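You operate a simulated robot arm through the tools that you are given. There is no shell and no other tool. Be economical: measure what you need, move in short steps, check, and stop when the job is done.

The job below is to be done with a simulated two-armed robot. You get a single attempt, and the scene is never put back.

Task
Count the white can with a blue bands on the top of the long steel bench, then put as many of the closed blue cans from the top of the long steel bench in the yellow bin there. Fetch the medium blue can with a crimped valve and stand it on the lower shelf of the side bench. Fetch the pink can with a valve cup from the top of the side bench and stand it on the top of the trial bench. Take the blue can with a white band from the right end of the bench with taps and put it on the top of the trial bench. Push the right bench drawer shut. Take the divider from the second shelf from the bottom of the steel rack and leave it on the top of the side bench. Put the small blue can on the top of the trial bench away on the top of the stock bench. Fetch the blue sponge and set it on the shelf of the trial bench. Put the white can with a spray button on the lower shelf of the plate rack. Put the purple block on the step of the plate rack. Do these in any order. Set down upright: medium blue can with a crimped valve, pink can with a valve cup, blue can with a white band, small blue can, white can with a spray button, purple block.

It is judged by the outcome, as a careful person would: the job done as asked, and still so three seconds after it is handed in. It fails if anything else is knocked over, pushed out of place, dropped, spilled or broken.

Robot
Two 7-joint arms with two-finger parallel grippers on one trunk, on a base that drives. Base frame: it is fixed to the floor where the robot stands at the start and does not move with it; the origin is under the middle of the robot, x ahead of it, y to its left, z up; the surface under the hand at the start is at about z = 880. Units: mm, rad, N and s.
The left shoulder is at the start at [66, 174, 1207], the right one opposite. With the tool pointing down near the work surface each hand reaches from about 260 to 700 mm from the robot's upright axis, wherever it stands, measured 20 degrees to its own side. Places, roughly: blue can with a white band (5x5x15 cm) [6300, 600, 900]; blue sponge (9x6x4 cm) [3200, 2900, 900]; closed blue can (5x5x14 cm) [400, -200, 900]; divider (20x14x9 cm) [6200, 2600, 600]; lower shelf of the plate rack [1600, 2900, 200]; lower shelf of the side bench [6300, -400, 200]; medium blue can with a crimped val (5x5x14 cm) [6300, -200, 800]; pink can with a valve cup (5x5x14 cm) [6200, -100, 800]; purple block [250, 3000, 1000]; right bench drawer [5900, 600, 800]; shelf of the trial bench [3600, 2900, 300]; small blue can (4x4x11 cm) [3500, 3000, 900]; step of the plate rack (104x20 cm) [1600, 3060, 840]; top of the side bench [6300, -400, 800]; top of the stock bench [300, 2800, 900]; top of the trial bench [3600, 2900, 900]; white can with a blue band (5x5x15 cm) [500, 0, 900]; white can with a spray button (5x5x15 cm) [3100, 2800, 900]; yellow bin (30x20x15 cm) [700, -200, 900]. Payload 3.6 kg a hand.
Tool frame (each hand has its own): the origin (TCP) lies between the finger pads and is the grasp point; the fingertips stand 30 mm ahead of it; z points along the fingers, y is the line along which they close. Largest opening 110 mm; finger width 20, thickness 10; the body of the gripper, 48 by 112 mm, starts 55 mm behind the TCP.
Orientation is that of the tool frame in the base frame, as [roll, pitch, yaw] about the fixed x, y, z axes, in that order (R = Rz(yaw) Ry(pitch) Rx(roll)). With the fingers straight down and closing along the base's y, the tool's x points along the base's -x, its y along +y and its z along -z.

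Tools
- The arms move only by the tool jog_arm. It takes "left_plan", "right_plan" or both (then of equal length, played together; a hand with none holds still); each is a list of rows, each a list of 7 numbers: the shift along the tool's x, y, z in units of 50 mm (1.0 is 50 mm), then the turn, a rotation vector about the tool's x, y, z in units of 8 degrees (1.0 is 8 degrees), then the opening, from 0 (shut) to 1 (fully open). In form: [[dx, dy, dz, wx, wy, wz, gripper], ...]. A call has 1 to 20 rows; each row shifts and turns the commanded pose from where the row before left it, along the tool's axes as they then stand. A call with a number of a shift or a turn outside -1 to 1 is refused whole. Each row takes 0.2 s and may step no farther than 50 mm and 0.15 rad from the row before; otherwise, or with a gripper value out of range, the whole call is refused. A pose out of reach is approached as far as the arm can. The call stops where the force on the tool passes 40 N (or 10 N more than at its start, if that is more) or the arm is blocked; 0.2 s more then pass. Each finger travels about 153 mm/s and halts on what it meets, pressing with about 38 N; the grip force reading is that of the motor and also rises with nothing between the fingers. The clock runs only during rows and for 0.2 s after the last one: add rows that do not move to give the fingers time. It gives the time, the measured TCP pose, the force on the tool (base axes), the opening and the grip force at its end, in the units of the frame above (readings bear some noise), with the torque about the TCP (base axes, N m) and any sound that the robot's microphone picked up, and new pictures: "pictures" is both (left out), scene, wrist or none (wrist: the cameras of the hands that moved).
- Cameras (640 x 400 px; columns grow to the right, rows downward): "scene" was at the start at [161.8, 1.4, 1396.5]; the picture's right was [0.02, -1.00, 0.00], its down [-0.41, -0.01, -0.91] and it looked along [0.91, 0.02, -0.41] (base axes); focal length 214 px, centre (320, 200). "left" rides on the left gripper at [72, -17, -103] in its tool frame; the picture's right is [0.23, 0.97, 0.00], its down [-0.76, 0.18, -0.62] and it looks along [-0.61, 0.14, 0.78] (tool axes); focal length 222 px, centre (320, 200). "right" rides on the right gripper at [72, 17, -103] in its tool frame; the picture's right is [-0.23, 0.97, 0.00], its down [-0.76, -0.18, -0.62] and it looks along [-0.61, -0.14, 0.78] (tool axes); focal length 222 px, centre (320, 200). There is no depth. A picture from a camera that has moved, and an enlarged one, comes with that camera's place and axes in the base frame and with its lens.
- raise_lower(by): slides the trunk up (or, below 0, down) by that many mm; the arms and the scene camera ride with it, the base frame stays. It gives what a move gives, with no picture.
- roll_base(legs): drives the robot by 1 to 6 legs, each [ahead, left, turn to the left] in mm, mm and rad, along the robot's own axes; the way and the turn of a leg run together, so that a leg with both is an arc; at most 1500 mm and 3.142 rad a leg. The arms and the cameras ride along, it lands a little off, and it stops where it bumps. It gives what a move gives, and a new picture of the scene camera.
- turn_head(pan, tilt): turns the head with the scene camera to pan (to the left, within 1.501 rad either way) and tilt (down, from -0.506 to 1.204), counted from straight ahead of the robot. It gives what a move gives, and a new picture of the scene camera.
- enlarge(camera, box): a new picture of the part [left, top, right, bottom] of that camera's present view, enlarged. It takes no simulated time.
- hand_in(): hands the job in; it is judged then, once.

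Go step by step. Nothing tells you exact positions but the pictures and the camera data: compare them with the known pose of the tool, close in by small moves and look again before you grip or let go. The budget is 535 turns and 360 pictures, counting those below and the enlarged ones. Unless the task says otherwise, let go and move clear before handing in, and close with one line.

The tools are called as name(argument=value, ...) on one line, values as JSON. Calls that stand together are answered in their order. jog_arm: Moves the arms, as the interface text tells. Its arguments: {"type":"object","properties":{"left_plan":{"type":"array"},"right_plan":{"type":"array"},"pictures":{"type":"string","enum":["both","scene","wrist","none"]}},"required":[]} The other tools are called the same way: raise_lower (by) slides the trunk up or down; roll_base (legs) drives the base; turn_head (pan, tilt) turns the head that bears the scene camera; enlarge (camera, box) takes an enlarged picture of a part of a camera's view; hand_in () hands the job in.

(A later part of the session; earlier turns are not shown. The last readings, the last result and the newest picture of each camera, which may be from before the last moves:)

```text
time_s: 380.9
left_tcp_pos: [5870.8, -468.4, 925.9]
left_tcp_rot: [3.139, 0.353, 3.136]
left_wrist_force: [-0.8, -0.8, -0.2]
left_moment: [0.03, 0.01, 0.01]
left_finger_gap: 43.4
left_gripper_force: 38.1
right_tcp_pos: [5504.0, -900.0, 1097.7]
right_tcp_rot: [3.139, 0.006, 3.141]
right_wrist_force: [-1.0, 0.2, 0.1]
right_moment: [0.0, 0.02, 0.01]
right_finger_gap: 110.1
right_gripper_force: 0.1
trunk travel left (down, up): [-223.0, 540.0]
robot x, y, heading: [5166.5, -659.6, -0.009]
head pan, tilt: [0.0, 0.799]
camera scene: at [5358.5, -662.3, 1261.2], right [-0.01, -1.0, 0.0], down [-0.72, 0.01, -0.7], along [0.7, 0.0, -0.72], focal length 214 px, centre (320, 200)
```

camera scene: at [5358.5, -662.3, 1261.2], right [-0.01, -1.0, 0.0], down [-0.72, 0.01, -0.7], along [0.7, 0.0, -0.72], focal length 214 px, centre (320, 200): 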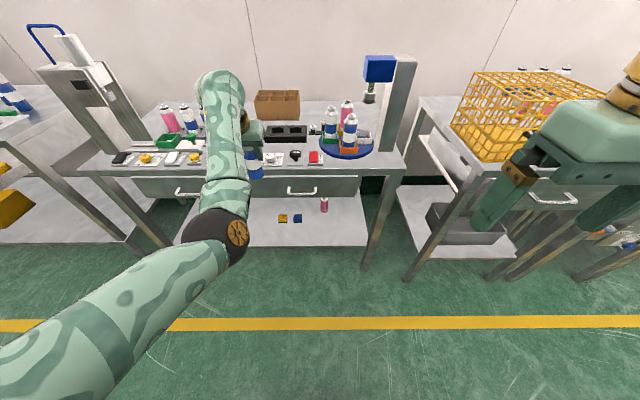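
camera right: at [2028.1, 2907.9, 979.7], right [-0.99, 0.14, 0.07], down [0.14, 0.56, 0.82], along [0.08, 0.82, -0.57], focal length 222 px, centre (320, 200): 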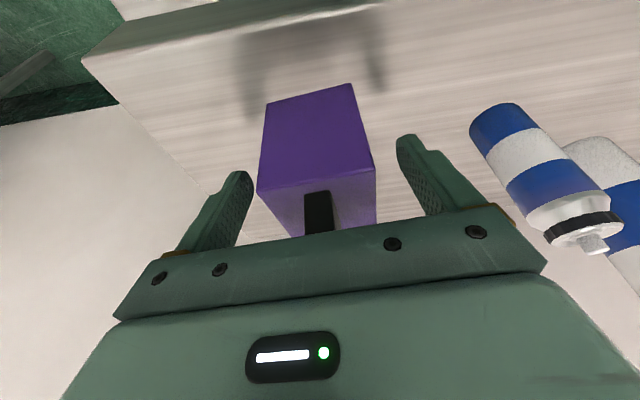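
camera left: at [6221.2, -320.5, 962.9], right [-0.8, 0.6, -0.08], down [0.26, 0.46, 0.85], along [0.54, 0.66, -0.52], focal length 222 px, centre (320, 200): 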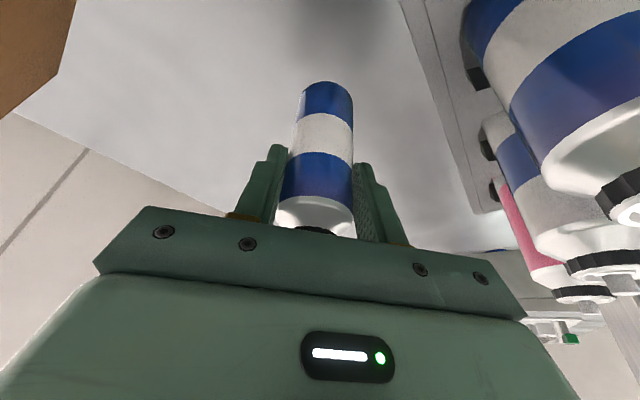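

I'll pull the hand in, lower the trunk fully, and come down to shelf height in the open.

jog_arm(left_plan=[[0.704, 0, -0.26, 0, 0, 0, 0.3], [0.704, 0, -0.26, 0, 0, 0, 0.3], [0.6, 0, 0.1, 0, 0, 0, 0.3], [0.5, 0, 0.3, 0, 0, 0, 0.3]], pictures="none")

raise_lower(by=-220)

jog_arm(left_plan=[[0.3, 0, 0.8, 0, 0, 0, 0.3], [0.3, 0, 0.8, 0, 0, 0, 0.3], [0.3, 0, 0.8, 0, 0, 0, 0.3], [0.3, 0, 0.8, 0, 0, 0, 0.3], [0.3, 0, 0.8, 0, 0, 0, 0.3], [0.3, 0, 0.8, 0, 0, 0, 0.3]])

```text
time_s: 381.9
left_tcp_pos: [5747.7, -469.4, 886.6]
left_tcp_rot: [3.139, 0.354, 3.136]
left_wrist_force: [-0.5, -0.5, -1.3]
left_moment: [0.0, 0.0, -0.02]
left_finger_gap: 43.4
left_gripper_force: 38.2
right_tcp_pos: [5504.0, -898.0, 1096.8]
right_tcp_rot: [3.14, 0.009, -3.141]
right_wrist_force: [-1.2, -0.5, -0.4]
right_moment: [-0.01, 0.01, 0.01]
right_finger_gap: 109.9
right_gripper_force: 0.1
trunk travel left (down, up): [-223.0, 540.0]
robot x, y, heading: [5165.1, -660.0, -0.009]
head pan, tilt: [0.0, 0.799]
```

```text
time_s: 384.3
left_tcp_pos: [5759.8, -467.8, 584.2]
left_tcp_rot: [3.137, 0.158, 3.136]
left_wrist_force: [-0.4, 1.2, -0.1]
left_moment: [0.01, -0.02, 0.01]
left_finger_gap: 43.4
left_gripper_force: 38.0
right_tcp_pos: [5518.9, -899.9, 870.0]
right_tcp_rot: [3.139, -0.044, 3.141]
right_wrist_force: [0.9, 0.6, 0.2]
right_moment: [0.02, 0.01, 0.04]
right_finger_gap: 109.9
right_gripper_force: 0.0
trunk travel left (down, up): [-3.0, 760.0]
robot x, y, heading: [5165.2, -661.1, -0.008]
head pan, tilt: [0.0, 0.799]
```

```text
time_s: 385.7
left_tcp_pos: [5710.9, -472.1, 329.9]
left_tcp_rot: [3.14, 0.158, 3.134]
left_wrist_force: [-0.4, -0.1, -0.9]
left_moment: [0.01, -0.03, 0.0]
left_finger_gap: 43.3
left_gripper_force: 38.3
right_tcp_pos: [5519.1, -899.0, 868.3]
right_tcp_rot: [3.137, -0.045, -3.141]
right_wrist_force: [-0.1, 0.0, -0.9]
right_moment: [-0.01, -0.02, -0.01]
right_finger_gap: 110.2
right_gripper_force: 0.1
trunk travel left (down, up): [-3.0, 760.0]
robot x, y, heading: [5162.5, -659.8, -0.007]
head pan, tilt: [0.0, 0.799]
camera scene: at [5490.9, -663.3, 1026.1], right [-0.01, -1.0, 0.0], down [-0.72, 0.01, -0.7], along [0.7, -0.01, -0.72], focal length 214 px, centre (320, 200)
camera left: at [5621.3, -489.0, 421.1], right [-0.22, 0.98, -0.03], down [0.66, 0.17, 0.73], along [0.72, 0.14, -0.68], focal length 222 px, centre (320, 200)
```

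scene: 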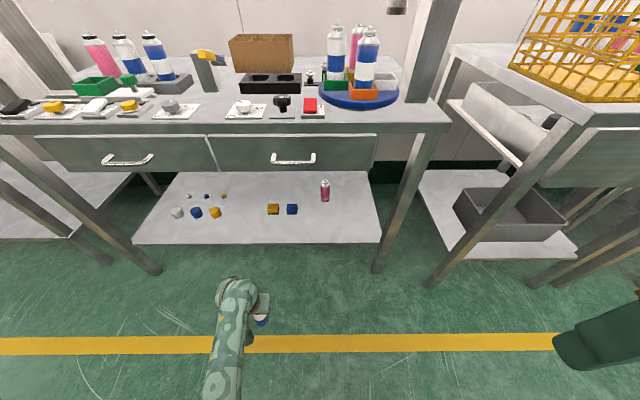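
left: 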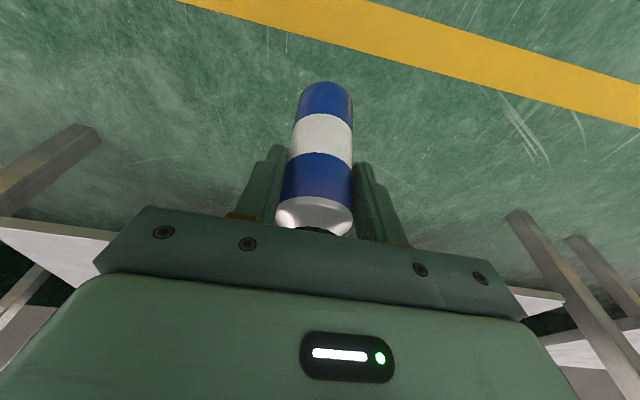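

At this grip angle the wrist can't get under the drawers to reach the lower shelf. I'll put the can back on the bench top (in front of the divider), regrip with the hand lying flatter, and then use the shelf. First raise again.

jog_arm(left_plan=[[-0.4, 0, -0.8, 0, -0.2, 0, 0.3], [-0.4, 0, -0.8, 0, -0.2, 0, 0.3], [-0.4, 0, -0.8, 0, -0.2, 0, 0.3], [-0.4, 0, -0.8, 0, -0.2, 0, 0.3], [-0.4, 0, -0.8, 0, -0.2, 0, 0.3], [-0.4, 0, -0.8, 0, -0.2, 0, 0.3], [-0.4, 0, -0.8, 0, -0.2, 0, 0.3]], pictures="none")

raise_lower(by=220)

```text
time_s: 387.3
left_tcp_pos: [5778.8, -470.4, 638.4]
left_tcp_rot: [3.136, 0.354, 3.14]
left_wrist_force: [-0.5, -0.1, -0.1]
left_moment: [0.0, 0.0, 0.01]
left_finger_gap: 43.2
left_gripper_force: 37.9
right_tcp_pos: [5519.2, -899.9, 868.7]
right_tcp_rot: [3.14, -0.045, -3.141]
right_wrist_force: [0.0, 0.5, 0.7]
right_moment: [-0.01, -0.01, -0.02]
right_finger_gap: 110.2
right_gripper_force: 0.1
trunk travel left (down, up): [-3.0, 760.0]
robot x, y, heading: [5162.9, -661.1, -0.005]
head pan, tilt: [0.0, 0.799]
```

```text
time_s: 389.6
left_tcp_pos: [5778.6, -468.8, 857.0]
left_tcp_rot: [3.137, 0.353, 3.137]
left_wrist_force: [0.9, 0.4, -0.8]
left_moment: [-0.05, -0.02, 0.01]
left_finger_gap: 43.3
left_gripper_force: 38.1
right_tcp_pos: [5519.5, -899.0, 1088.0]
right_tcp_rot: [3.139, -0.047, 3.141]
right_wrist_force: [-0.3, -0.2, -0.1]
right_moment: [-0.01, -0.02, 0.04]
right_finger_gap: 109.9
right_gripper_force: 0.0
trunk travel left (down, up): [-223.0, 540.0]
robot x, y, heading: [5160.7, -661.3, -0.011]
head pan, tilt: [0.0, 0.799]
```

jog_arm(left_plan=[[-0.35, 0, -0.67, 0, 0, 0, 0.3], [-0.35, 0, -0.67, 0, 0, 0, 0.3], [-0.35, 0, -0.67, 0, 0, 0, 0.3], [-0.35, 0, -0.67, 0, 0, 0, 0.3]], right_plan=[[0.3, 0.3, 0, 0, -0.1, 0, 1], [0.3, 0.3, 0, 0, -0.1, 0, 1], [0.3, 0.3, 0, 0, -0.1, 0, 1], [0.3, 0.3, 0, 0, 0, 0, 1]], pictures="none")

roll_base(legs=[[475, -5, 0.01]])

```text
time_s: 390.6
left_tcp_pos: [5797.8, -469.7, 1002.7]
left_tcp_rot: [3.137, 0.354, 3.135]
left_wrist_force: [0.2, 0.2, 0.5]
left_moment: [0.01, 0.01, 0.0]
left_finger_gap: 43.3
left_gripper_force: 38.1
right_tcp_pos: [5460.7, -840.6, 1090.3]
right_tcp_rot: [3.137, -0.003, -3.141]
right_wrist_force: [0.1, -0.6, 0.3]
right_moment: [-0.01, 0.01, 0.0]
right_finger_gap: 109.9
right_gripper_force: 0.1
trunk travel left (down, up): [-223.0, 540.0]
robot x, y, heading: [5158.4, -656.9, -0.006]
head pan, tilt: [0.0, 0.799]
```

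```text
time_s: 393.5
left_tcp_pos: [6276.8, -461.5, 1002.7]
left_tcp_rot: [3.138, 0.354, -3.131]
left_wrist_force: [-0.3, 0.9, -0.6]
left_moment: [0.01, -0.01, -0.03]
left_finger_gap: 43.3
left_gripper_force: 38.0
right_tcp_pos: [5947.3, -839.8, 1090.8]
right_tcp_rot: [3.138, -0.002, -3.125]
right_wrist_force: [0.2, -0.2, 0.2]
right_moment: [0.0, 0.01, -0.03]
right_finger_gap: 109.9
right_gripper_force: 0.0
trunk travel left (down, up): [-223.0, 540.0]
robot x, y, heading: [5647.7, -664.0, 0.011]
head pan, tilt: [0.0, 0.799]
camera scene: at [5842.1, -662.7, 1261.1], right [0.01, -1.0, 0.0], down [-0.72, -0.01, -0.7], along [0.7, 0.01, -0.72], focal length 214 px, centre (320, 200)
```

scene: 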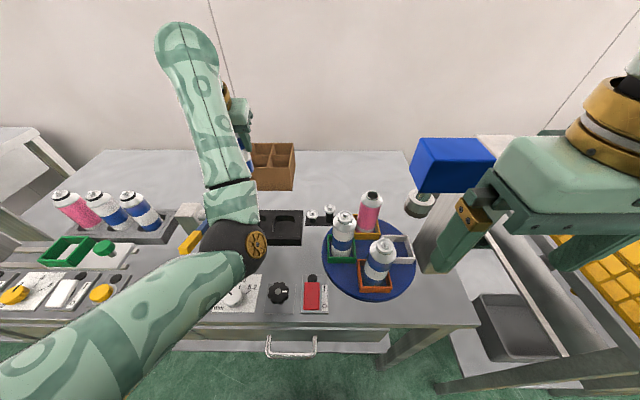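

enlarge(camera="left", box=[0, 0, 640, 400])

```text
1.00 times, centred on (320, 200) of left (not enlarged: the box is as wide or as high as the picture)
camera zoom: at [6173.4, -480.9, 1074.0], right [-0.23, 0.97, -0.07], down [0.5, 0.18, 0.85], along [0.84, 0.16, -0.52], focal length 222 px, centre (320, 200)
```

zoom: 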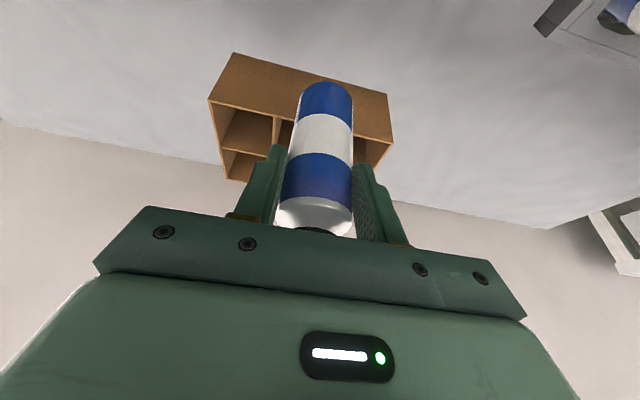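

jog_arm(left_plan=[[0.3, 0, 0.587, 0, 0, 0, 0.3], [0.3, 0, 0.587, 0, 0, 0, 0.3], [0.3, 0, 0.587, 0, 0, 0, 0.3], [0, 0, 0, 0, 0, 0, 0.3]], pictures="none")

jog_arm(left_plan=[[0.05, 0, 0.14, 0, 0, 0, 0.3], [0, 0, 0, 0, 0, 0, 0.3]], pictures="none")

jog_arm(left_plan=[[0.03, 0, 0.09, 0, 0, 0, 0.3], [0, 0, 0, 0, 0, 0, 0.3]], pictures="none")

```text
time_s: 394.5
left_tcp_pos: [6264.8, -462.4, 905.1]
left_tcp_rot: [3.136, 0.355, -3.129]
left_wrist_force: [0.0, 0.5, -0.5]
left_moment: [0.0, -0.03, -0.01]
left_finger_gap: 43.2
left_gripper_force: 37.8
right_tcp_pos: [5947.8, -839.8, 1090.1]
right_tcp_rot: [3.139, -0.001, -3.124]
right_wrist_force: [0.4, 0.4, 0.3]
right_moment: [0.01, -0.02, 0.02]
right_finger_gap: 110.1
right_gripper_force: 0.1
trunk travel left (down, up): [-223.0, 540.0]
robot x, y, heading: [5643.7, -661.2, 0.011]
head pan, tilt: [0.0, 0.799]
```

```text
time_s: 395.1
left_tcp_pos: [6265.7, -462.2, 897.4]
left_tcp_rot: [3.136, 0.356, -3.131]
left_wrist_force: [0.5, 0.1, -1.1]
left_moment: [0.02, 0.01, -0.02]
left_finger_gap: 43.0
left_gripper_force: 37.7
right_tcp_pos: [5947.0, -840.1, 1089.8]
right_tcp_rot: [3.138, -0.002, -3.125]
right_wrist_force: [-0.7, -0.2, 0.1]
right_moment: [-0.01, 0.0, -0.04]
right_finger_gap: 110.2
right_gripper_force: 0.0
trunk travel left (down, up): [-223.0, 540.0]
robot x, y, heading: [5648.3, -663.5, 0.008]
head pan, tilt: [0.0, 0.799]
```

```text
time_s: 395.7
left_tcp_pos: [6264.5, -461.7, 892.2]
left_tcp_rot: [3.137, 0.355, -3.13]
left_wrist_force: [-0.4, 0.2, -0.3]
left_moment: [-0.02, 0.01, 0.05]
left_finger_gap: 43.1
left_gripper_force: 37.8
right_tcp_pos: [5947.0, -840.1, 1090.8]
right_tcp_rot: [3.138, -0.003, -3.125]
right_wrist_force: [-0.8, 0.8, -1.2]
right_moment: [0.01, 0.02, 0.0]
right_finger_gap: 110.0
right_gripper_force: 0.0
trunk travel left (down, up): [-223.0, 540.0]
robot x, y, heading: [5644.4, -663.8, 0.009]
head pan, tilt: [0.0, 0.799]
```

jog_arm(left_plan=[[0.015, 0, 0.045, 0, 0, 0, 0.3], [0, 0, 0, 0, 0, 0, 0.3], [0, 0, 0, 0, 0, 0, 1], [0, 0, 0, 0, 0, 0, 1], [0, 0, 0, 0, 0, 0, 1], [0, 0, -0.6, 0, 0, 0, 1], [0, 0, -0.9, 0, 0, 0, 1], [0, 0, -0.9, 0, 0, 0, 1]])

```text
time_s: 397.5
left_tcp_pos: [6262.3, -454.1, 977.0]
left_tcp_rot: [3.136, 0.355, -3.129]
left_wrist_force: [1.0, -0.1, -0.7]
left_moment: [0.01, -0.03, -0.01]
left_finger_gap: 110.0
left_gripper_force: 0.1
left hand out of reach, approached as far as the arm can: row 7, 8
right_tcp_pos: [5947.1, -840.1, 1091.1]
right_tcp_rot: [3.138, -0.002, -3.124]
right_wrist_force: [-0.9, -0.3, 0.2]
right_moment: [0.04, -0.02, 0.0]
right_finger_gap: 109.8
right_gripper_force: 0.0
trunk travel left (down, up): [-223.0, 540.0]
robot x, y, heading: [5645.7, -665.0, 0.009]
head pan, tilt: [0.0, 0.799]
camera scene: at [5841.4, -662.7, 1261.2], right [0.01, -1.0, 0.0], down [-0.72, -0.01, -0.7], along [0.7, 0.01, -0.72], focal length 214 px, centre (320, 200)
camera left: at [6157.2, -473.7, 1048.3], right [-0.23, 0.97, -0.07], down [0.49, 0.18, 0.85], along [0.84, 0.16, -0.52], focal length 222 px, centre (320, 200)
```

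scene: 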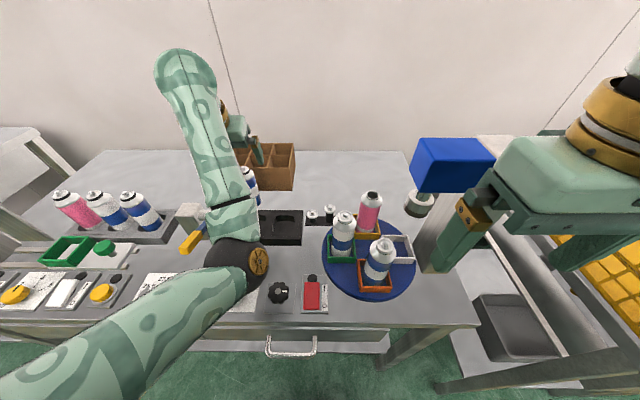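
left: 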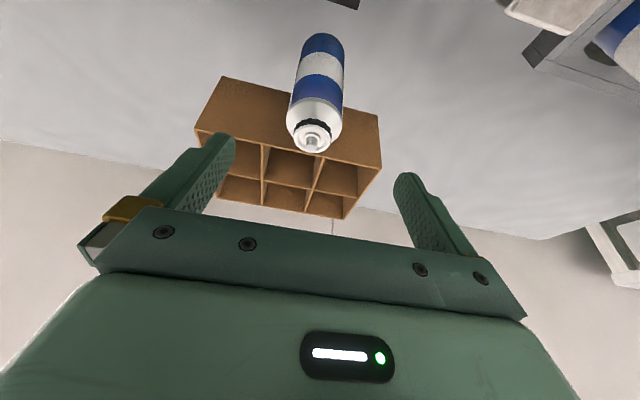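

The can stands again. Now I'll flatten the hand's pitch and draw back to a pre-grasp in front of it.

jog_arm(left_plan=[[0, -0.16, 0, 0, -0.852, 0, 1], [0, 0, 0, 0, -0.852, 0, 1], [0, 0, 0, 0, -0.852, 0, 1], [0, 0, 0, 0, -0.852, 0, 1], [0, 0, 0, 0, -0.852, 0, 1], [0.3, 0, -0.4, 0, 0, 0, 1], [0.3, 0, -0.4, 0, 0, 0, 1], [0, 0, 0, 0, 0, 0, 1]])

```text
time_s: 399.3
left_tcp_pos: [6215.7, -451.2, 983.8]
left_tcp_rot: [3.078, 0.97, 3.123]
left_wrist_force: [0.0, -0.4, -0.5]
left_moment: [-0.01, -0.01, -0.02]
left_finger_gap: 110.2
left_gripper_force: 0.0
right_tcp_pos: [5947.4, -840.1, 1091.5]
right_tcp_rot: [3.136, -0.003, -3.126]
right_wrist_force: [-1.1, -0.2, 0.3]
right_moment: [0.03, 0.03, 0.01]
right_finger_gap: 110.0
right_gripper_force: 0.0
trunk travel left (down, up): [-223.0, 540.0]
robot x, y, heading: [5647.1, -663.8, 0.01]
head pan, tilt: [0.0, 0.799]
camera scene: at [5841.4, -663.0, 1261.2], right [0.01, -1.0, 0.0], down [-0.72, -0.01, -0.7], along [0.7, 0.01, -0.72], focal length 214 px, centre (320, 200)
camera left: at [6090.0, -473.2, 981.3], right [-0.16, 0.98, -0.15], down [-0.09, 0.14, 0.99], along [0.98, 0.17, 0.07], focal length 222 px, centre (320, 200)
```

scene: 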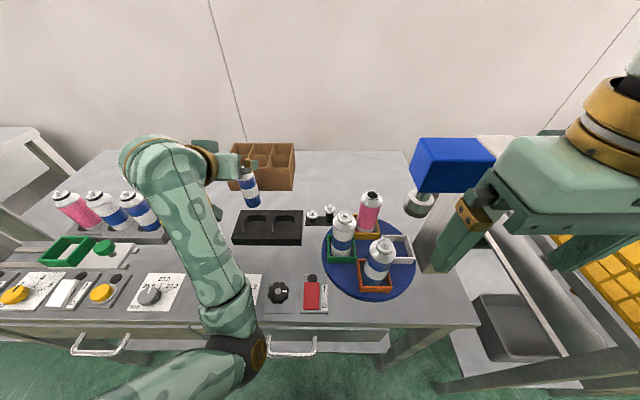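
left: 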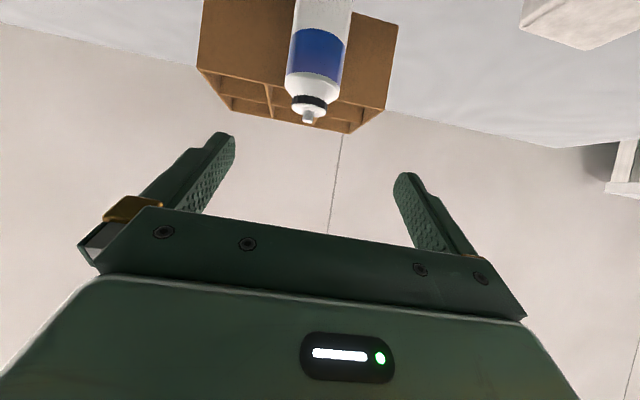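

The elbow is hanging close to the bench front, so I'll raise the trunk for clearance before going lower with the hand.

raise_lower(by=150)

jog_arm(left_plan=[[0.55, -0.1, 0.4, 0.2, 0, 0, 1], [0.55, -0.1, 0.4, 0.2, 0, 0, 1], [0.55, 0, 0.4, 0, 0, 0, 1], [0.55, 0, 0.4, 0, 0, 0, 1]])

```text
time_s: 401.0
left_tcp_pos: [6216.6, -441.8, 1135.2]
left_tcp_rot: [3.049, 0.968, 3.11]
left_wrist_force: [0.0, 0.8, -0.5]
left_moment: [0.01, 0.04, -0.02]
left_finger_gap: 109.9
left_gripper_force: 0.2
right_tcp_pos: [5947.2, -839.2, 1240.8]
right_tcp_rot: [3.138, -0.005, -3.125]
right_wrist_force: [0.0, 0.2, 1.4]
right_moment: [-0.03, 0.01, 0.0]
right_finger_gap: 109.9
right_gripper_force: 0.1
trunk travel left (down, up): [-373.0, 390.0]
robot x, y, heading: [5644.8, -665.5, 0.008]
head pan, tilt: [0.0, 0.799]
```

```text
time_s: 401.7
left_tcp_pos: [6241.1, -450.4, 1150.9]
left_tcp_rot: [3.098, 1.13, 3.102]
left_wrist_force: [0.5, 0.4, 0.0]
left_moment: [-0.02, -0.03, 0.03]
left_finger_gap: 109.8
left_gripper_force: 0.1
right_tcp_pos: [5947.1, -840.6, 1240.7]
right_tcp_rot: [3.136, -0.003, -3.124]
right_wrist_force: [0.4, -0.3, 0.1]
right_moment: [0.01, 0.0, 0.03]
right_finger_gap: 110.2
right_gripper_force: 0.0
trunk travel left (down, up): [-373.0, 390.0]
robot x, y, heading: [5647.8, -662.5, 0.007]
head pan, tilt: [0.0, 0.799]
stopped in row 3 (left hand): the arm was blocked; the commanded pose is now the measured one
camera scene: at [5778.8, -663.2, 1414.6], right [0.01, -1.0, 0.0], down [-0.72, -0.01, -0.7], along [0.7, 0.01, -0.72], focal length 214 px, centre (320, 200)
camera left: at [6116.0, -466.9, 1127.9], right [-0.1, 0.98, -0.19], down [-0.24, 0.16, 0.96], along [0.97, 0.14, 0.22], focal length 222 px, centre (320, 200)
```

scene: 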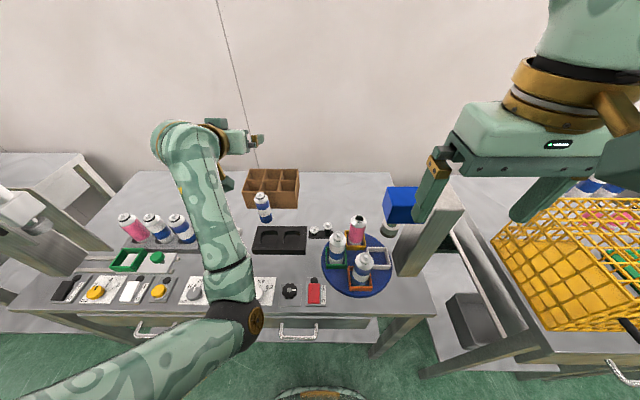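
left: 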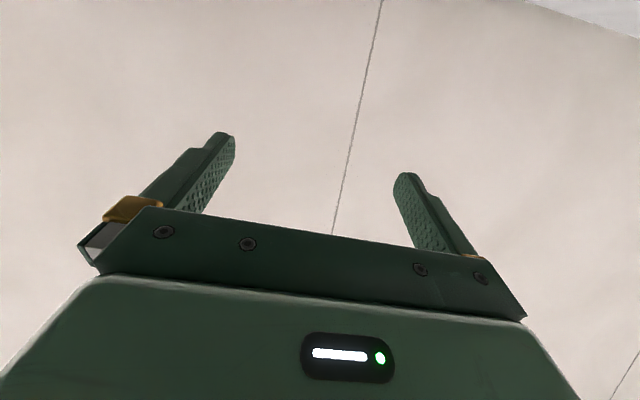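

The arm is too folded here. I'll back the robot off 170 mm so the arm can extend naturally.

roll_base(legs=[[-180, 0, 0]])

jog_arm(left_plan=[[0, 0, 0.5, 0, 0.4, 0, 1], [0, 0, 0.5, 0, 0.4, 0, 1], [0, 0, 0.5, 0, 0.4, 0, 1], [0.3, 0, 0.5, 0, 0, 0, 1], [0.3, 0, 0.5, 0, 0, 0, 1]], pictures="scene")

```text
time_s: 403.2
left_tcp_pos: [6061.5, -452.6, 1150.4]
left_tcp_rot: [3.098, 1.13, 3.099]
left_wrist_force: [-0.5, 0.1, 0.4]
left_moment: [0.0, -0.01, 0.03]
left_finger_gap: 109.9
left_gripper_force: 0.0
right_tcp_pos: [5764.3, -841.5, 1240.5]
right_tcp_rot: [3.137, -0.003, -3.128]
right_wrist_force: [-0.1, -0.4, -0.3]
right_moment: [0.01, -0.04, 0.03]
right_finger_gap: 109.9
right_gripper_force: 0.0
trunk travel left (down, up): [-373.0, 390.0]
robot x, y, heading: [5469.9, -664.5, 0.011]
head pan, tilt: [0.0, 0.799]
camera scene: at [5597.7, -665.5, 1414.8], right [0.01, -1.0, 0.0], down [-0.72, -0.01, -0.7], along [0.7, 0.01, -0.72], focal length 214 px, centre (320, 200)
```

scene: 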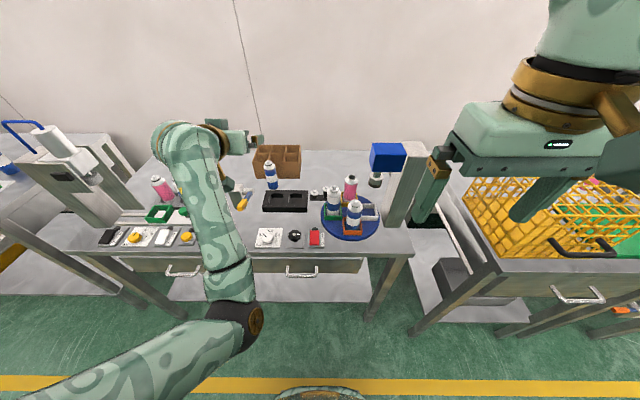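

```text
time_s: 404.4
left_tcp_pos: [6153.1, -450.6, 1058.5]
left_tcp_rot: [3.108, 0.96, 3.109]
left_wrist_force: [0.4, -0.3, 0.0]
left_moment: [0.0, -0.01, -0.01]
left_finger_gap: 109.9
left_gripper_force: 0.1
right_tcp_pos: [5767.6, -842.1, 1241.9]
right_tcp_rot: [3.139, -0.003, -3.128]
right_wrist_force: [-0.4, 0.6, -0.8]
right_moment: [0.0, 0.01, 0.0]
right_finger_gap: 110.1
right_gripper_force: 0.1
trunk travel left (down, up): [-373.0, 390.0]
robot x, y, heading: [5463.7, -664.5, 0.009]
head pan, tilt: [0.0, 0.799]
camera scene: at [5599.9, -665.3, 1414.6], right [0.01, -1.0, 0.0], down [-0.72, -0.01, -0.7], along [0.7, 0.01, -0.72], focal length 214 px, centre (320, 200)
```

scene: 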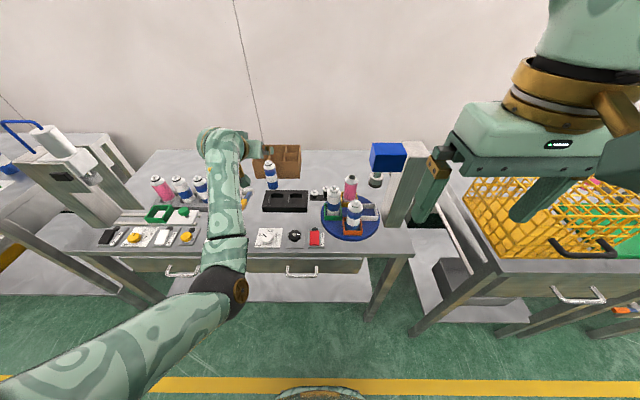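

jog_arm(left_plan=[[0.31, -0.044, 0.408, 0.05, 0, 0, 1], [0.31, -0.044, 0.408, 0.05, 0, 0, 1], [0.31, -0.044, 0.408, 0.05, 0, 0, 1], [0.31, -0.044, 0.408, 0.05, 0, 0, 1], [0.31, -0.044, 0.408, 0.04, 0, 0, 1]])

```text
time_s: 405.6
left_tcp_pos: [6189.8, -462.2, 939.2]
left_tcp_rot: [-3.138, 0.96, 3.111]
left_wrist_force: [0.7, -0.1, -0.5]
left_moment: [-0.04, -0.04, 0.0]
left_finger_gap: 109.6
left_gripper_force: 0.1
right_tcp_pos: [5768.9, -843.1, 1240.7]
right_tcp_rot: [3.137, -0.004, -3.128]
right_wrist_force: [0.0, 0.7, -0.1]
right_moment: [-0.02, -0.01, -0.03]
right_finger_gap: 109.8
right_gripper_force: 0.1
trunk travel left (down, up): [-373.0, 390.0]
robot x, y, heading: [5466.9, -660.7, 0.004]
head pan, tilt: [0.0, 0.799]
camera scene: at [5599.7, -665.3, 1414.6], right [0.01, -1.0, 0.0], down [-0.72, -0.01, -0.7], along [0.7, 0.01, -0.72], focal length 214 px, centre (320, 200)
camera left: at [6062.8, -475.5, 937.9], right [-0.1, 0.98, -0.19], down [-0.07, 0.18, 0.98], along [0.99, 0.11, 0.05], focal length 222 px, centre (320, 200)
```

scene: 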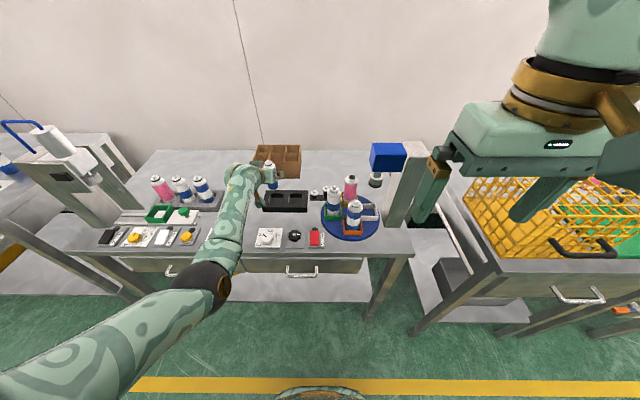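
left: 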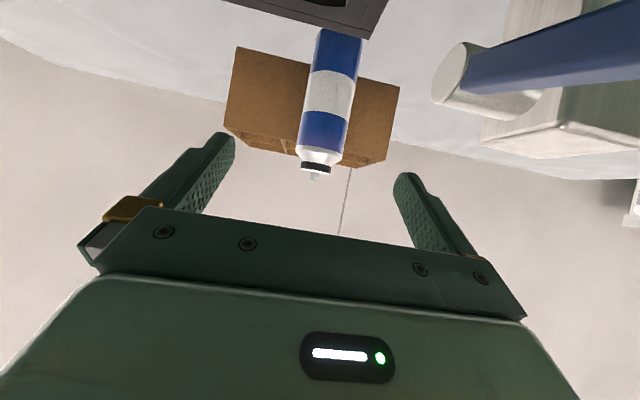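

jog_arm(left_plan=[[0.016, 0.01, 0.457, 0, 0, 0, 1], [0.016, 0.01, 0.457, 0, 0, 0, 1], [0.016, 0.01, 0.457, 0, 0, 0, 1], [0.016, 0, 0.457, 0, 0, 0, 1], [0, 0, 0, 0, 0, 0, 1]])

```text
time_s: 406.8
left_tcp_pos: [6223.8, -460.8, 908.4]
left_tcp_rot: [-3.138, 0.961, 3.111]
left_wrist_force: [0.3, 0.4, -1.0]
left_moment: [0.02, -0.02, 0.0]
left_finger_gap: 110.0
left_gripper_force: 0.0
left hand out of reach, approached as far as the arm can: row 3, 4
right_tcp_pos: [5767.7, -841.7, 1241.3]
right_tcp_rot: [3.139, -0.003, -3.127]
right_wrist_force: [-0.9, -0.4, 0.5]
right_moment: [-0.02, 0.03, -0.01]
right_finger_gap: 110.1
right_gripper_force: 0.0
trunk travel left (down, up): [-373.0, 390.0]
robot x, y, heading: [5468.7, -664.1, 0.01]
head pan, tilt: [0.0, 0.799]
camera scene: at [5599.2, -665.4, 1414.7], right [0.01, -1.0, 0.0], down [-0.72, -0.01, -0.7], along [0.7, 0.01, -0.72], focal length 214 px, centre (320, 200)
camera left: at [6096.8, -473.6, 907.0], right [-0.1, 0.98, -0.19], down [-0.07, 0.18, 0.98], along [0.99, 0.11, 0.05], focal length 222 px, centre (320, 200)
```

scene: 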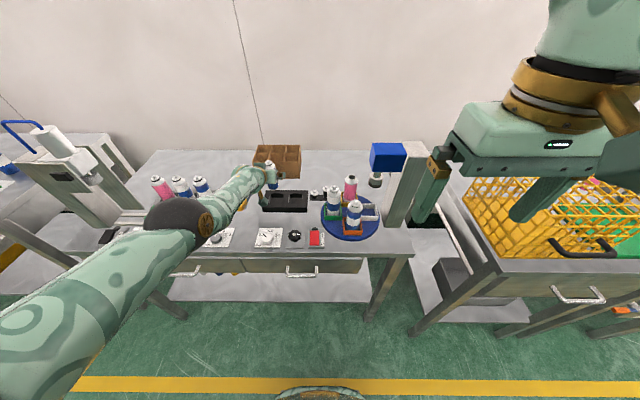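
left: 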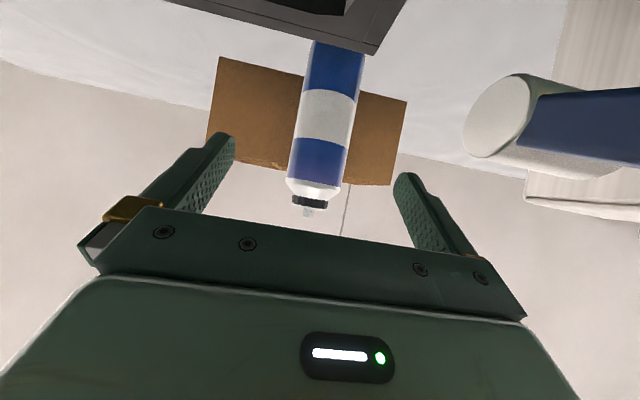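

The arm is near its limit. I'll finish the approach with the base.

roll_base(legs=[[60, 0, 0]])

jog_arm(left_plan=[[0.34, 0, 0.06, 0, 0, 0, 1], [0.34, 0, 0.06, 0, 0, 0, 1]])

```text
time_s: 407.8
left_tcp_pos: [6287.0, -459.6, 906.1]
left_tcp_rot: [-3.14, 0.959, 3.111]
left_wrist_force: [0.6, 0.7, -1.3]
left_moment: [0.02, -0.01, 0.01]
left_finger_gap: 109.9
left_gripper_force: 0.1
right_tcp_pos: [5830.2, -842.3, 1240.2]
right_tcp_rot: [3.138, -0.005, -3.129]
right_wrist_force: [0.6, 0.7, -0.4]
right_moment: [0.0, 0.05, 0.0]
right_finger_gap: 109.8
right_gripper_force: 0.2
trunk travel left (down, up): [-373.0, 390.0]
robot x, y, heading: [5528.8, -666.9, 0.005]
head pan, tilt: [0.0, 0.799]
camera scene: at [5662.9, -664.8, 1414.4], right [0.01, -1.0, 0.0], down [-0.72, -0.01, -0.7], along [0.7, 0.01, -0.72], focal length 214 px, centre (320, 200)
```

scene: 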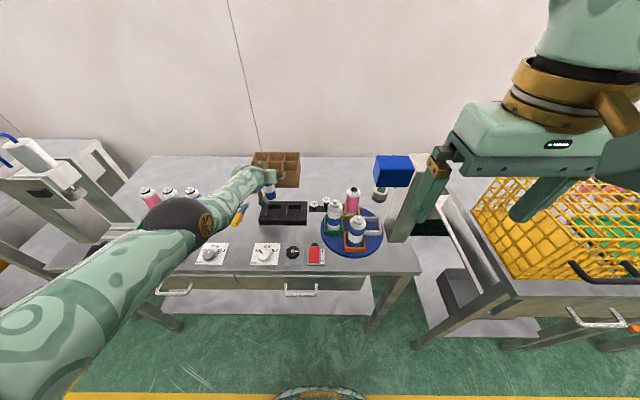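

```text
time_s: 408.4
left_tcp_pos: [6271.1, -458.3, 875.3]
left_tcp_rot: [-3.139, 0.96, 3.11]
left_wrist_force: [-0.9, 0.1, 0.1]
left_moment: [0.01, -0.01, 0.0]
left_finger_gap: 110.0
left_gripper_force: 0.1
right_tcp_pos: [5828.9, -842.0, 1240.5]
right_tcp_rot: [3.137, -0.004, -3.127]
right_wrist_force: [-0.7, 1.1, 0.3]
right_moment: [-0.02, 0.01, -0.03]
right_finger_gap: 110.1
right_gripper_force: 0.2
trunk travel left (down, up): [-373.0, 390.0]
robot x, y, heading: [5530.0, -661.8, 0.011]
head pan, tilt: [0.0, 0.799]
camera scene: at [5661.0, -664.7, 1414.5], right [0.01, -1.0, 0.0], down [-0.72, -0.01, -0.7], along [0.7, 0.01, -0.72], focal length 214 px, centre (320, 200)
camera left: at [6143.6, -472.2, 874.7], right [-0.1, 0.98, -0.19], down [-0.07, 0.18, 0.98], along [0.99, 0.11, 0.05], focal length 222 px, centre (320, 200)
```

scene: 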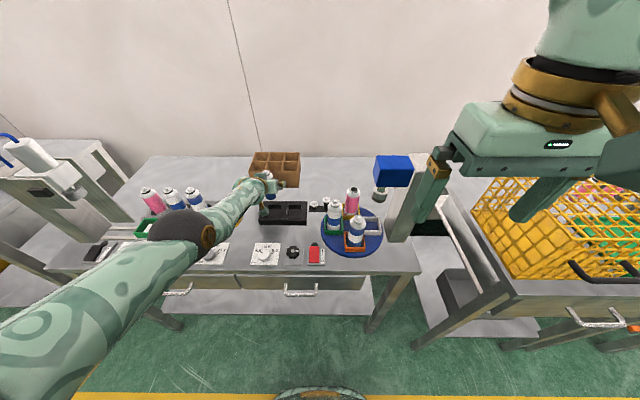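
left: 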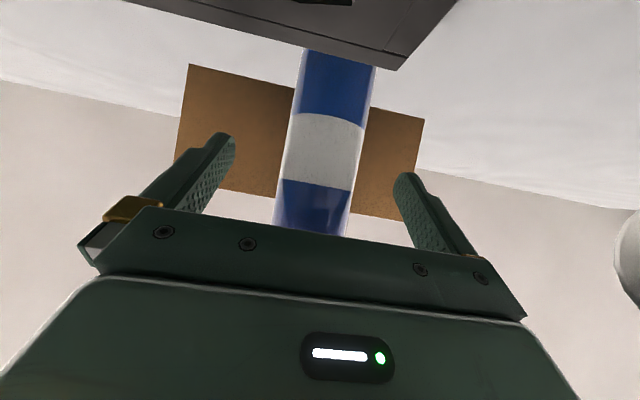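

jog_arm(left_plan=[[0.01, -0.06, -0.19, 0, 0, 0, 1], [0, 0, 0, 0, 0, 0, 1], [0, 0, 0, 0, 0, 0, 0.3], [0, 0, 0, 0, 0, 0, 0.3], [0, 0, 0, 0, 0, 0, 0.3], [0, 0, 0, 0, 0, 0, 0.3]], pictures="wrist")

```text
time_s: 409.8
left_tcp_pos: [6269.5, -462.2, 876.6]
left_tcp_rot: [-3.141, 0.959, 3.111]
left_wrist_force: [-0.3, 0.4, 0.5]
left_moment: [-0.01, 0.0, 0.01]
left_finger_gap: 43.2
left_gripper_force: 38.0
left hand out of reach, approached as far as the arm can: row 1
right_tcp_pos: [5828.8, -842.1, 1240.0]
right_tcp_rot: [3.137, -0.003, -3.127]
right_wrist_force: [0.8, -0.2, 1.2]
right_moment: [0.01, -0.02, -0.01]
right_finger_gap: 109.8
right_gripper_force: 0.1
trunk travel left (down, up): [-373.0, 390.0]
robot x, y, heading: [5531.8, -662.7, 0.007]
head pan, tilt: [0.0, 0.799]
camera left: at [6141.9, -475.1, 876.9], right [-0.1, 0.98, -0.19], down [-0.07, 0.18, 0.98], along [0.99, 0.11, 0.05], focal length 222 px, centre (320, 200)
```

left: 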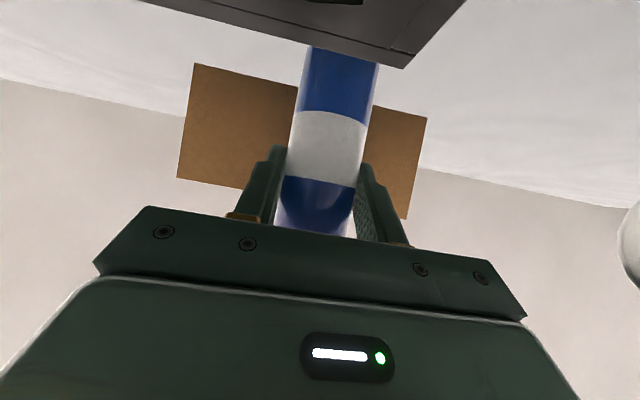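

Gripped with the flatter hand. Lift carefully.

jog_arm(left_plan=[[-0.33, 0, -0.23, 0, 0, 0, 0.3], [-0.33, 0, -0.23, 0, 0, 0, 0.3], [-0.33, 0, -0.23, 0, 0, 0, 0.3], [-0.33, 0, -0.23, 0, 0, 0, 0.3]], pictures="scene")

```text
time_s: 410.8
left_tcp_pos: [6298.6, -465.8, 945.7]
left_tcp_rot: [-3.141, 0.96, 3.11]
left_wrist_force: [-0.8, 0.3, -1.3]
left_moment: [0.04, -0.01, 0.01]
left_finger_gap: 43.3
left_gripper_force: 37.7
left hand out of reach, approached as far as the arm can: row 1, 2, 3, 4
right_tcp_pos: [5827.7, -841.6, 1239.7]
right_tcp_rot: [3.137, -0.004, -3.127]
right_wrist_force: [-0.4, 0.3, 0.0]
right_moment: [-0.01, -0.04, 0.01]
right_finger_gap: 110.0
right_gripper_force: 0.0
trunk travel left (down, up): [-373.0, 390.0]
robot x, y, heading: [5525.4, -663.9, 0.006]
head pan, tilt: [0.0, 0.799]
camera scene: at [5660.2, -665.0, 1414.7], right [0.01, -1.0, 0.0], down [-0.72, -0.01, -0.7], along [0.7, 0.01, -0.72], focal length 214 px, centre (320, 200)
```

scene: 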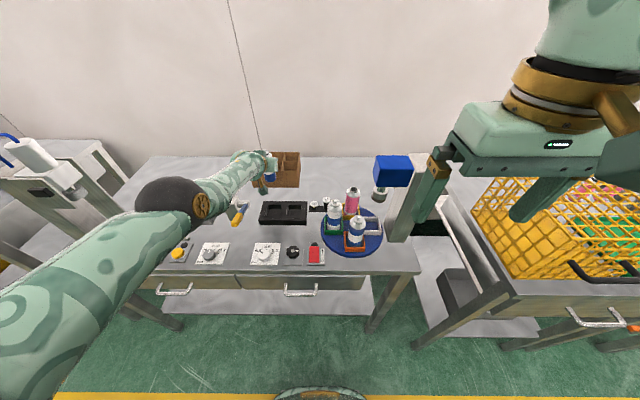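

The arm is nearly straight again; I'll back out with the base and free it in the open.

roll_base(legs=[[-500, 0, 0]])

```text
time_s: 413.7
left_tcp_pos: [5788.9, -469.9, 946.2]
left_tcp_rot: [-3.14, 0.959, 3.107]
left_wrist_force: [0.3, 0.5, -0.6]
left_moment: [0.03, -0.03, 0.02]
left_finger_gap: 43.0
left_gripper_force: 37.8
right_tcp_pos: [5315.7, -845.0, 1239.8]
right_tcp_rot: [3.138, -0.002, -3.132]
right_wrist_force: [-0.1, -0.6, 0.4]
right_moment: [-0.01, -0.03, 0.01]
right_finger_gap: 109.8
right_gripper_force: 0.1
trunk travel left (down, up): [-373.0, 390.0]
robot x, y, heading: [5017.4, -667.9, 0.007]
head pan, tilt: [0.0, 0.799]
camera scene: at [5148.6, -668.4, 1414.7], right [0.0, -1.0, 0.0], down [-0.72, 0.0, -0.7], along [0.7, 0.0, -0.72], focal length 214 px, centre (320, 200)
```

scene: 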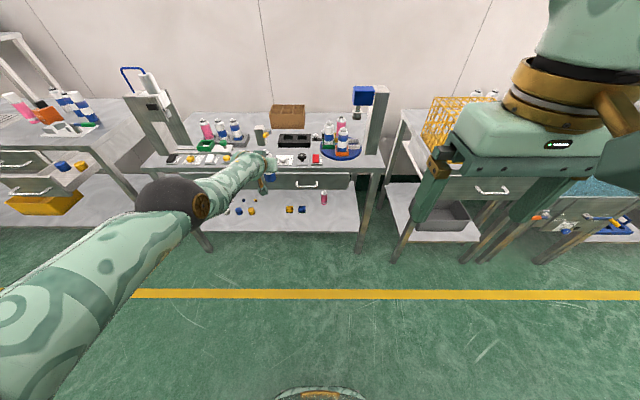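

raise_lower(by=-200)

raise_lower(by=-170)

jog_arm(left_plan=[[0.5, 0, 0.2, 0, 0, 0, 0.3], [0.5, 0, 0.2, 0, 0, 0, 0.3], [0.5, 0, 0.2, 0, 0, 0, 0.3]])

```text
time_s: 415.9
left_tcp_pos: [5782.9, -470.6, 610.0]
left_tcp_rot: [-3.13, 0.764, 3.114]
left_wrist_force: [0.1, -0.1, -0.2]
left_moment: [0.02, -0.03, 0.0]
left_finger_gap: 43.2
left_gripper_force: 38.1
right_tcp_pos: [5316.4, -846.6, 1040.1]
right_tcp_rot: [3.137, -0.001, -3.13]
right_wrist_force: [0.0, -0.4, 0.9]
right_moment: [-0.02, -0.02, 0.03]
right_finger_gap: 110.1
right_gripper_force: 0.0
trunk travel left (down, up): [-173.0, 590.0]
robot x, y, heading: [5017.0, -667.3, 0.007]
head pan, tilt: [0.0, 0.799]
```

```text
time_s: 417.8
left_tcp_pos: [5734.5, -471.1, 289.1]
left_tcp_rot: [-3.12, 0.516, 3.122]
left_wrist_force: [0.5, 0.4, -1.1]
left_moment: [0.01, -0.01, 0.01]
left_finger_gap: 43.2
left_gripper_force: 37.8
right_tcp_pos: [5365.5, -843.6, 842.5]
right_tcp_rot: [3.137, -0.174, -3.131]
right_wrist_force: [0.8, -0.3, -0.3]
right_moment: [0.02, -0.01, 0.03]
right_finger_gap: 109.7
right_gripper_force: 0.1
trunk travel left (down, up): [-3.0, 760.0]
robot x, y, heading: [5015.5, -667.9, 0.004]
head pan, tilt: [0.0, 0.799]
```

```text
time_s: 418.6
left_tcp_pos: [5679.8, -473.5, 239.0]
left_tcp_rot: [-3.12, 0.516, 3.121]
left_wrist_force: [0.5, -0.2, 0.3]
left_moment: [-0.02, 0.04, -0.02]
left_finger_gap: 43.2
left_gripper_force: 38.2
left hand out of reach, approached as far as the arm can: row 2, 3
right_tcp_pos: [5366.4, -845.0, 842.1]
right_tcp_rot: [3.137, -0.176, -3.132]
right_wrist_force: [0.1, 0.2, 0.8]
right_moment: [-0.01, 0.0, 0.01]
right_finger_gap: 110.0
right_gripper_force: 0.1
trunk travel left (down, up): [-3.0, 760.0]
robot x, y, heading: [5018.7, -669.5, 0.006]
head pan, tilt: [0.0, 0.799]
camera scene: at [5344.3, -667.5, 1026.1], right [0.0, -1.0, 0.0], down [-0.72, 0.0, -0.7], along [0.7, 0.0, -0.72], focal length 214 px, centre (320, 200)
camera left: at [5564.5, -486.0, 293.3], right [-0.17, 0.98, -0.13], down [0.36, 0.18, 0.91], along [0.92, 0.11, -0.38], focal length 222 px, centre (320, 200)
```

scene: 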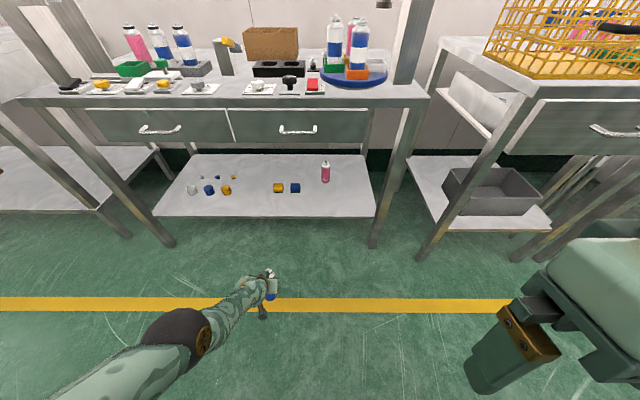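
left: 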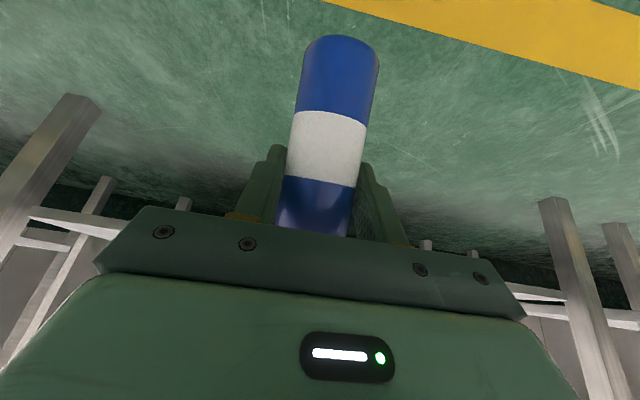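

jog_arm(left_plan=[[0.1, 0, -0.757, 0, 0, 0, 0.3], [0.0, 0, -0.757, 0, 0, 0, 0.3], [-0.1, 0, -0.757, 0, 0, 0, 0.3], [-0.1, 0, -0.757, 0, 0, 0, 0.3], [0, 0, 0, 0, -0.53, 0, 0.3], [0, 0, 0, 0, -0.53, 0, 0.3], [0, 0, 0, 0, -0.53, 0, 0.3], [0, 0, 0, 0, -0.53, 0, 0.3], [0, 0, 0, 0, -0.53, 0, 0.3], [0, 0, 0, 0, -0.53, 0, 0.3]])

```text
time_s: 420.8
left_tcp_pos: [5696.9, -467.9, 258.6]
left_tcp_rot: [3.136, 0.873, 3.125]
left_wrist_force: [0.9, -0.5, -0.8]
left_moment: [0.03, 0.0, 0.02]
left_finger_gap: 43.4
left_gripper_force: 38.0
left hand out of reach, approached as far as the arm can: row 1, 2, 3, 4, 9, 10
right_tcp_pos: [5366.9, -845.2, 843.5]
right_tcp_rot: [3.137, -0.173, -3.132]
right_wrist_force: [-0.2, 0.2, -0.3]
right_moment: [-0.01, 0.01, -0.03]
right_finger_gap: 110.3
right_gripper_force: 0.0
trunk travel left (down, up): [-3.0, 760.0]
robot x, y, heading: [5016.5, -670.2, -0.0]
head pan, tilt: [0.0, 0.799]
camera scene: at [5344.3, -667.4, 1026.1], right [0.0, -1.0, 0.0], down [-0.72, 0.0, -0.7], along [0.7, 0.0, -0.72], focal length 214 px, centre (320, 200)
camera left: at [5570.1, -484.6, 267.9], right [-0.13, 0.98, -0.17], down [0.01, 0.17, 0.98], along [0.99, 0.13, -0.04], focal length 222 px, centre (320, 200)
```

scene: 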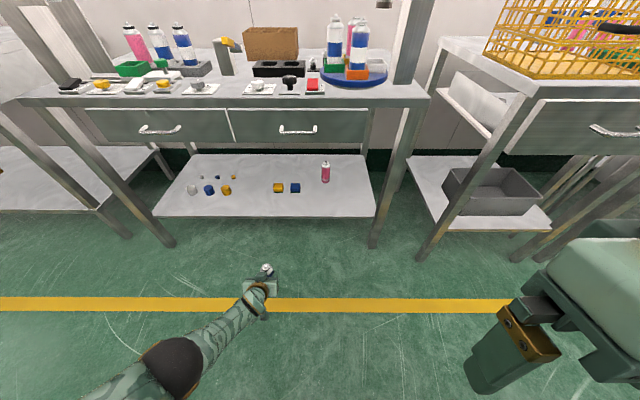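
left: 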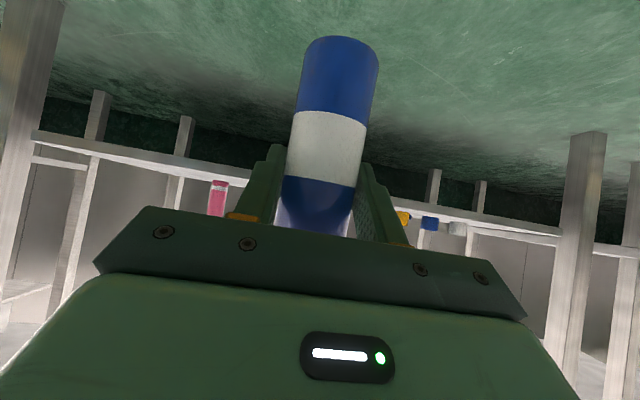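

The level view puts the shelf at z≈241. Now raise the hand to about z 365 and finish the pitch.

jog_arm(left_plan=[[-0.38, 0, -0.32, 0, -0.1, 0, 0.3], [-0.38, 0, -0.32, 0, -0.1, 0, 0.3], [-0.38, 0, -0.32, 0, -0.1, 0, 0.3], [-0.38, 0, -0.32, 0, -0.1, 0, 0.3], [-0.38, 0, -0.32, 0, -0.1, 0, 0.3], [0, 0, 0, 0, -0.1, 0, 0.3]])

```text
time_s: 422.2
left_tcp_pos: [5693.8, -468.4, 382.1]
left_tcp_rot: [3.137, 0.964, 3.128]
left_wrist_force: [-0.4, -0.1, 0.1]
left_moment: [0.02, 0.01, -0.02]
left_finger_gap: 43.2
left_gripper_force: 38.5
left hand out of reach, approached as far as the arm can: row 1
right_tcp_pos: [5366.5, -845.4, 842.1]
right_tcp_rot: [3.135, -0.176, -3.131]
right_wrist_force: [-0.3, 0.1, -0.5]
right_moment: [0.0, 0.0, 0.01]
right_finger_gap: 109.6
right_gripper_force: 0.1
trunk travel left (down, up): [-3.0, 760.0]
robot x, y, heading: [5014.5, -668.3, 0.005]
head pan, tilt: [0.0, 0.799]
camera scene: at [5344.4, -667.5, 1026.1], right [0.0, -1.0, 0.0], down [-0.72, 0.0, -0.7], along [0.7, 0.0, -0.72], focal length 214 px, centre (320, 200)
camera left: at [5565.4, -484.3, 380.7], right [-0.12, 0.98, -0.18], down [-0.07, 0.18, 0.98], along [0.99, 0.13, 0.05], focal length 222 px, centre (320, 200)
```

scene: 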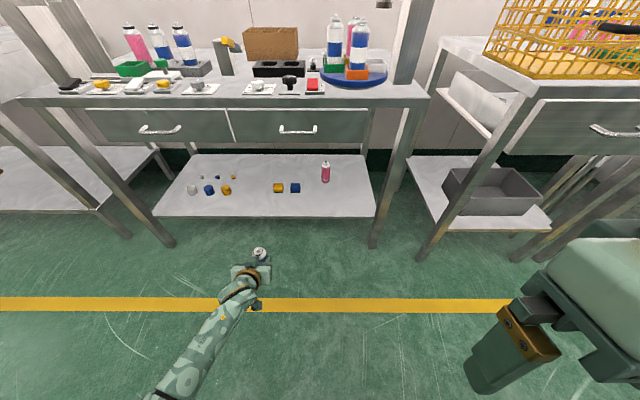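
left: 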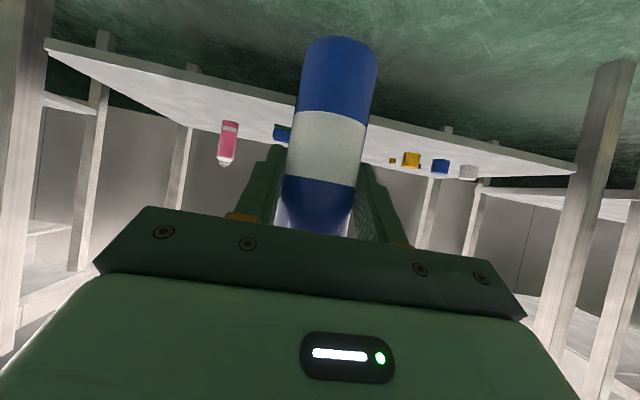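

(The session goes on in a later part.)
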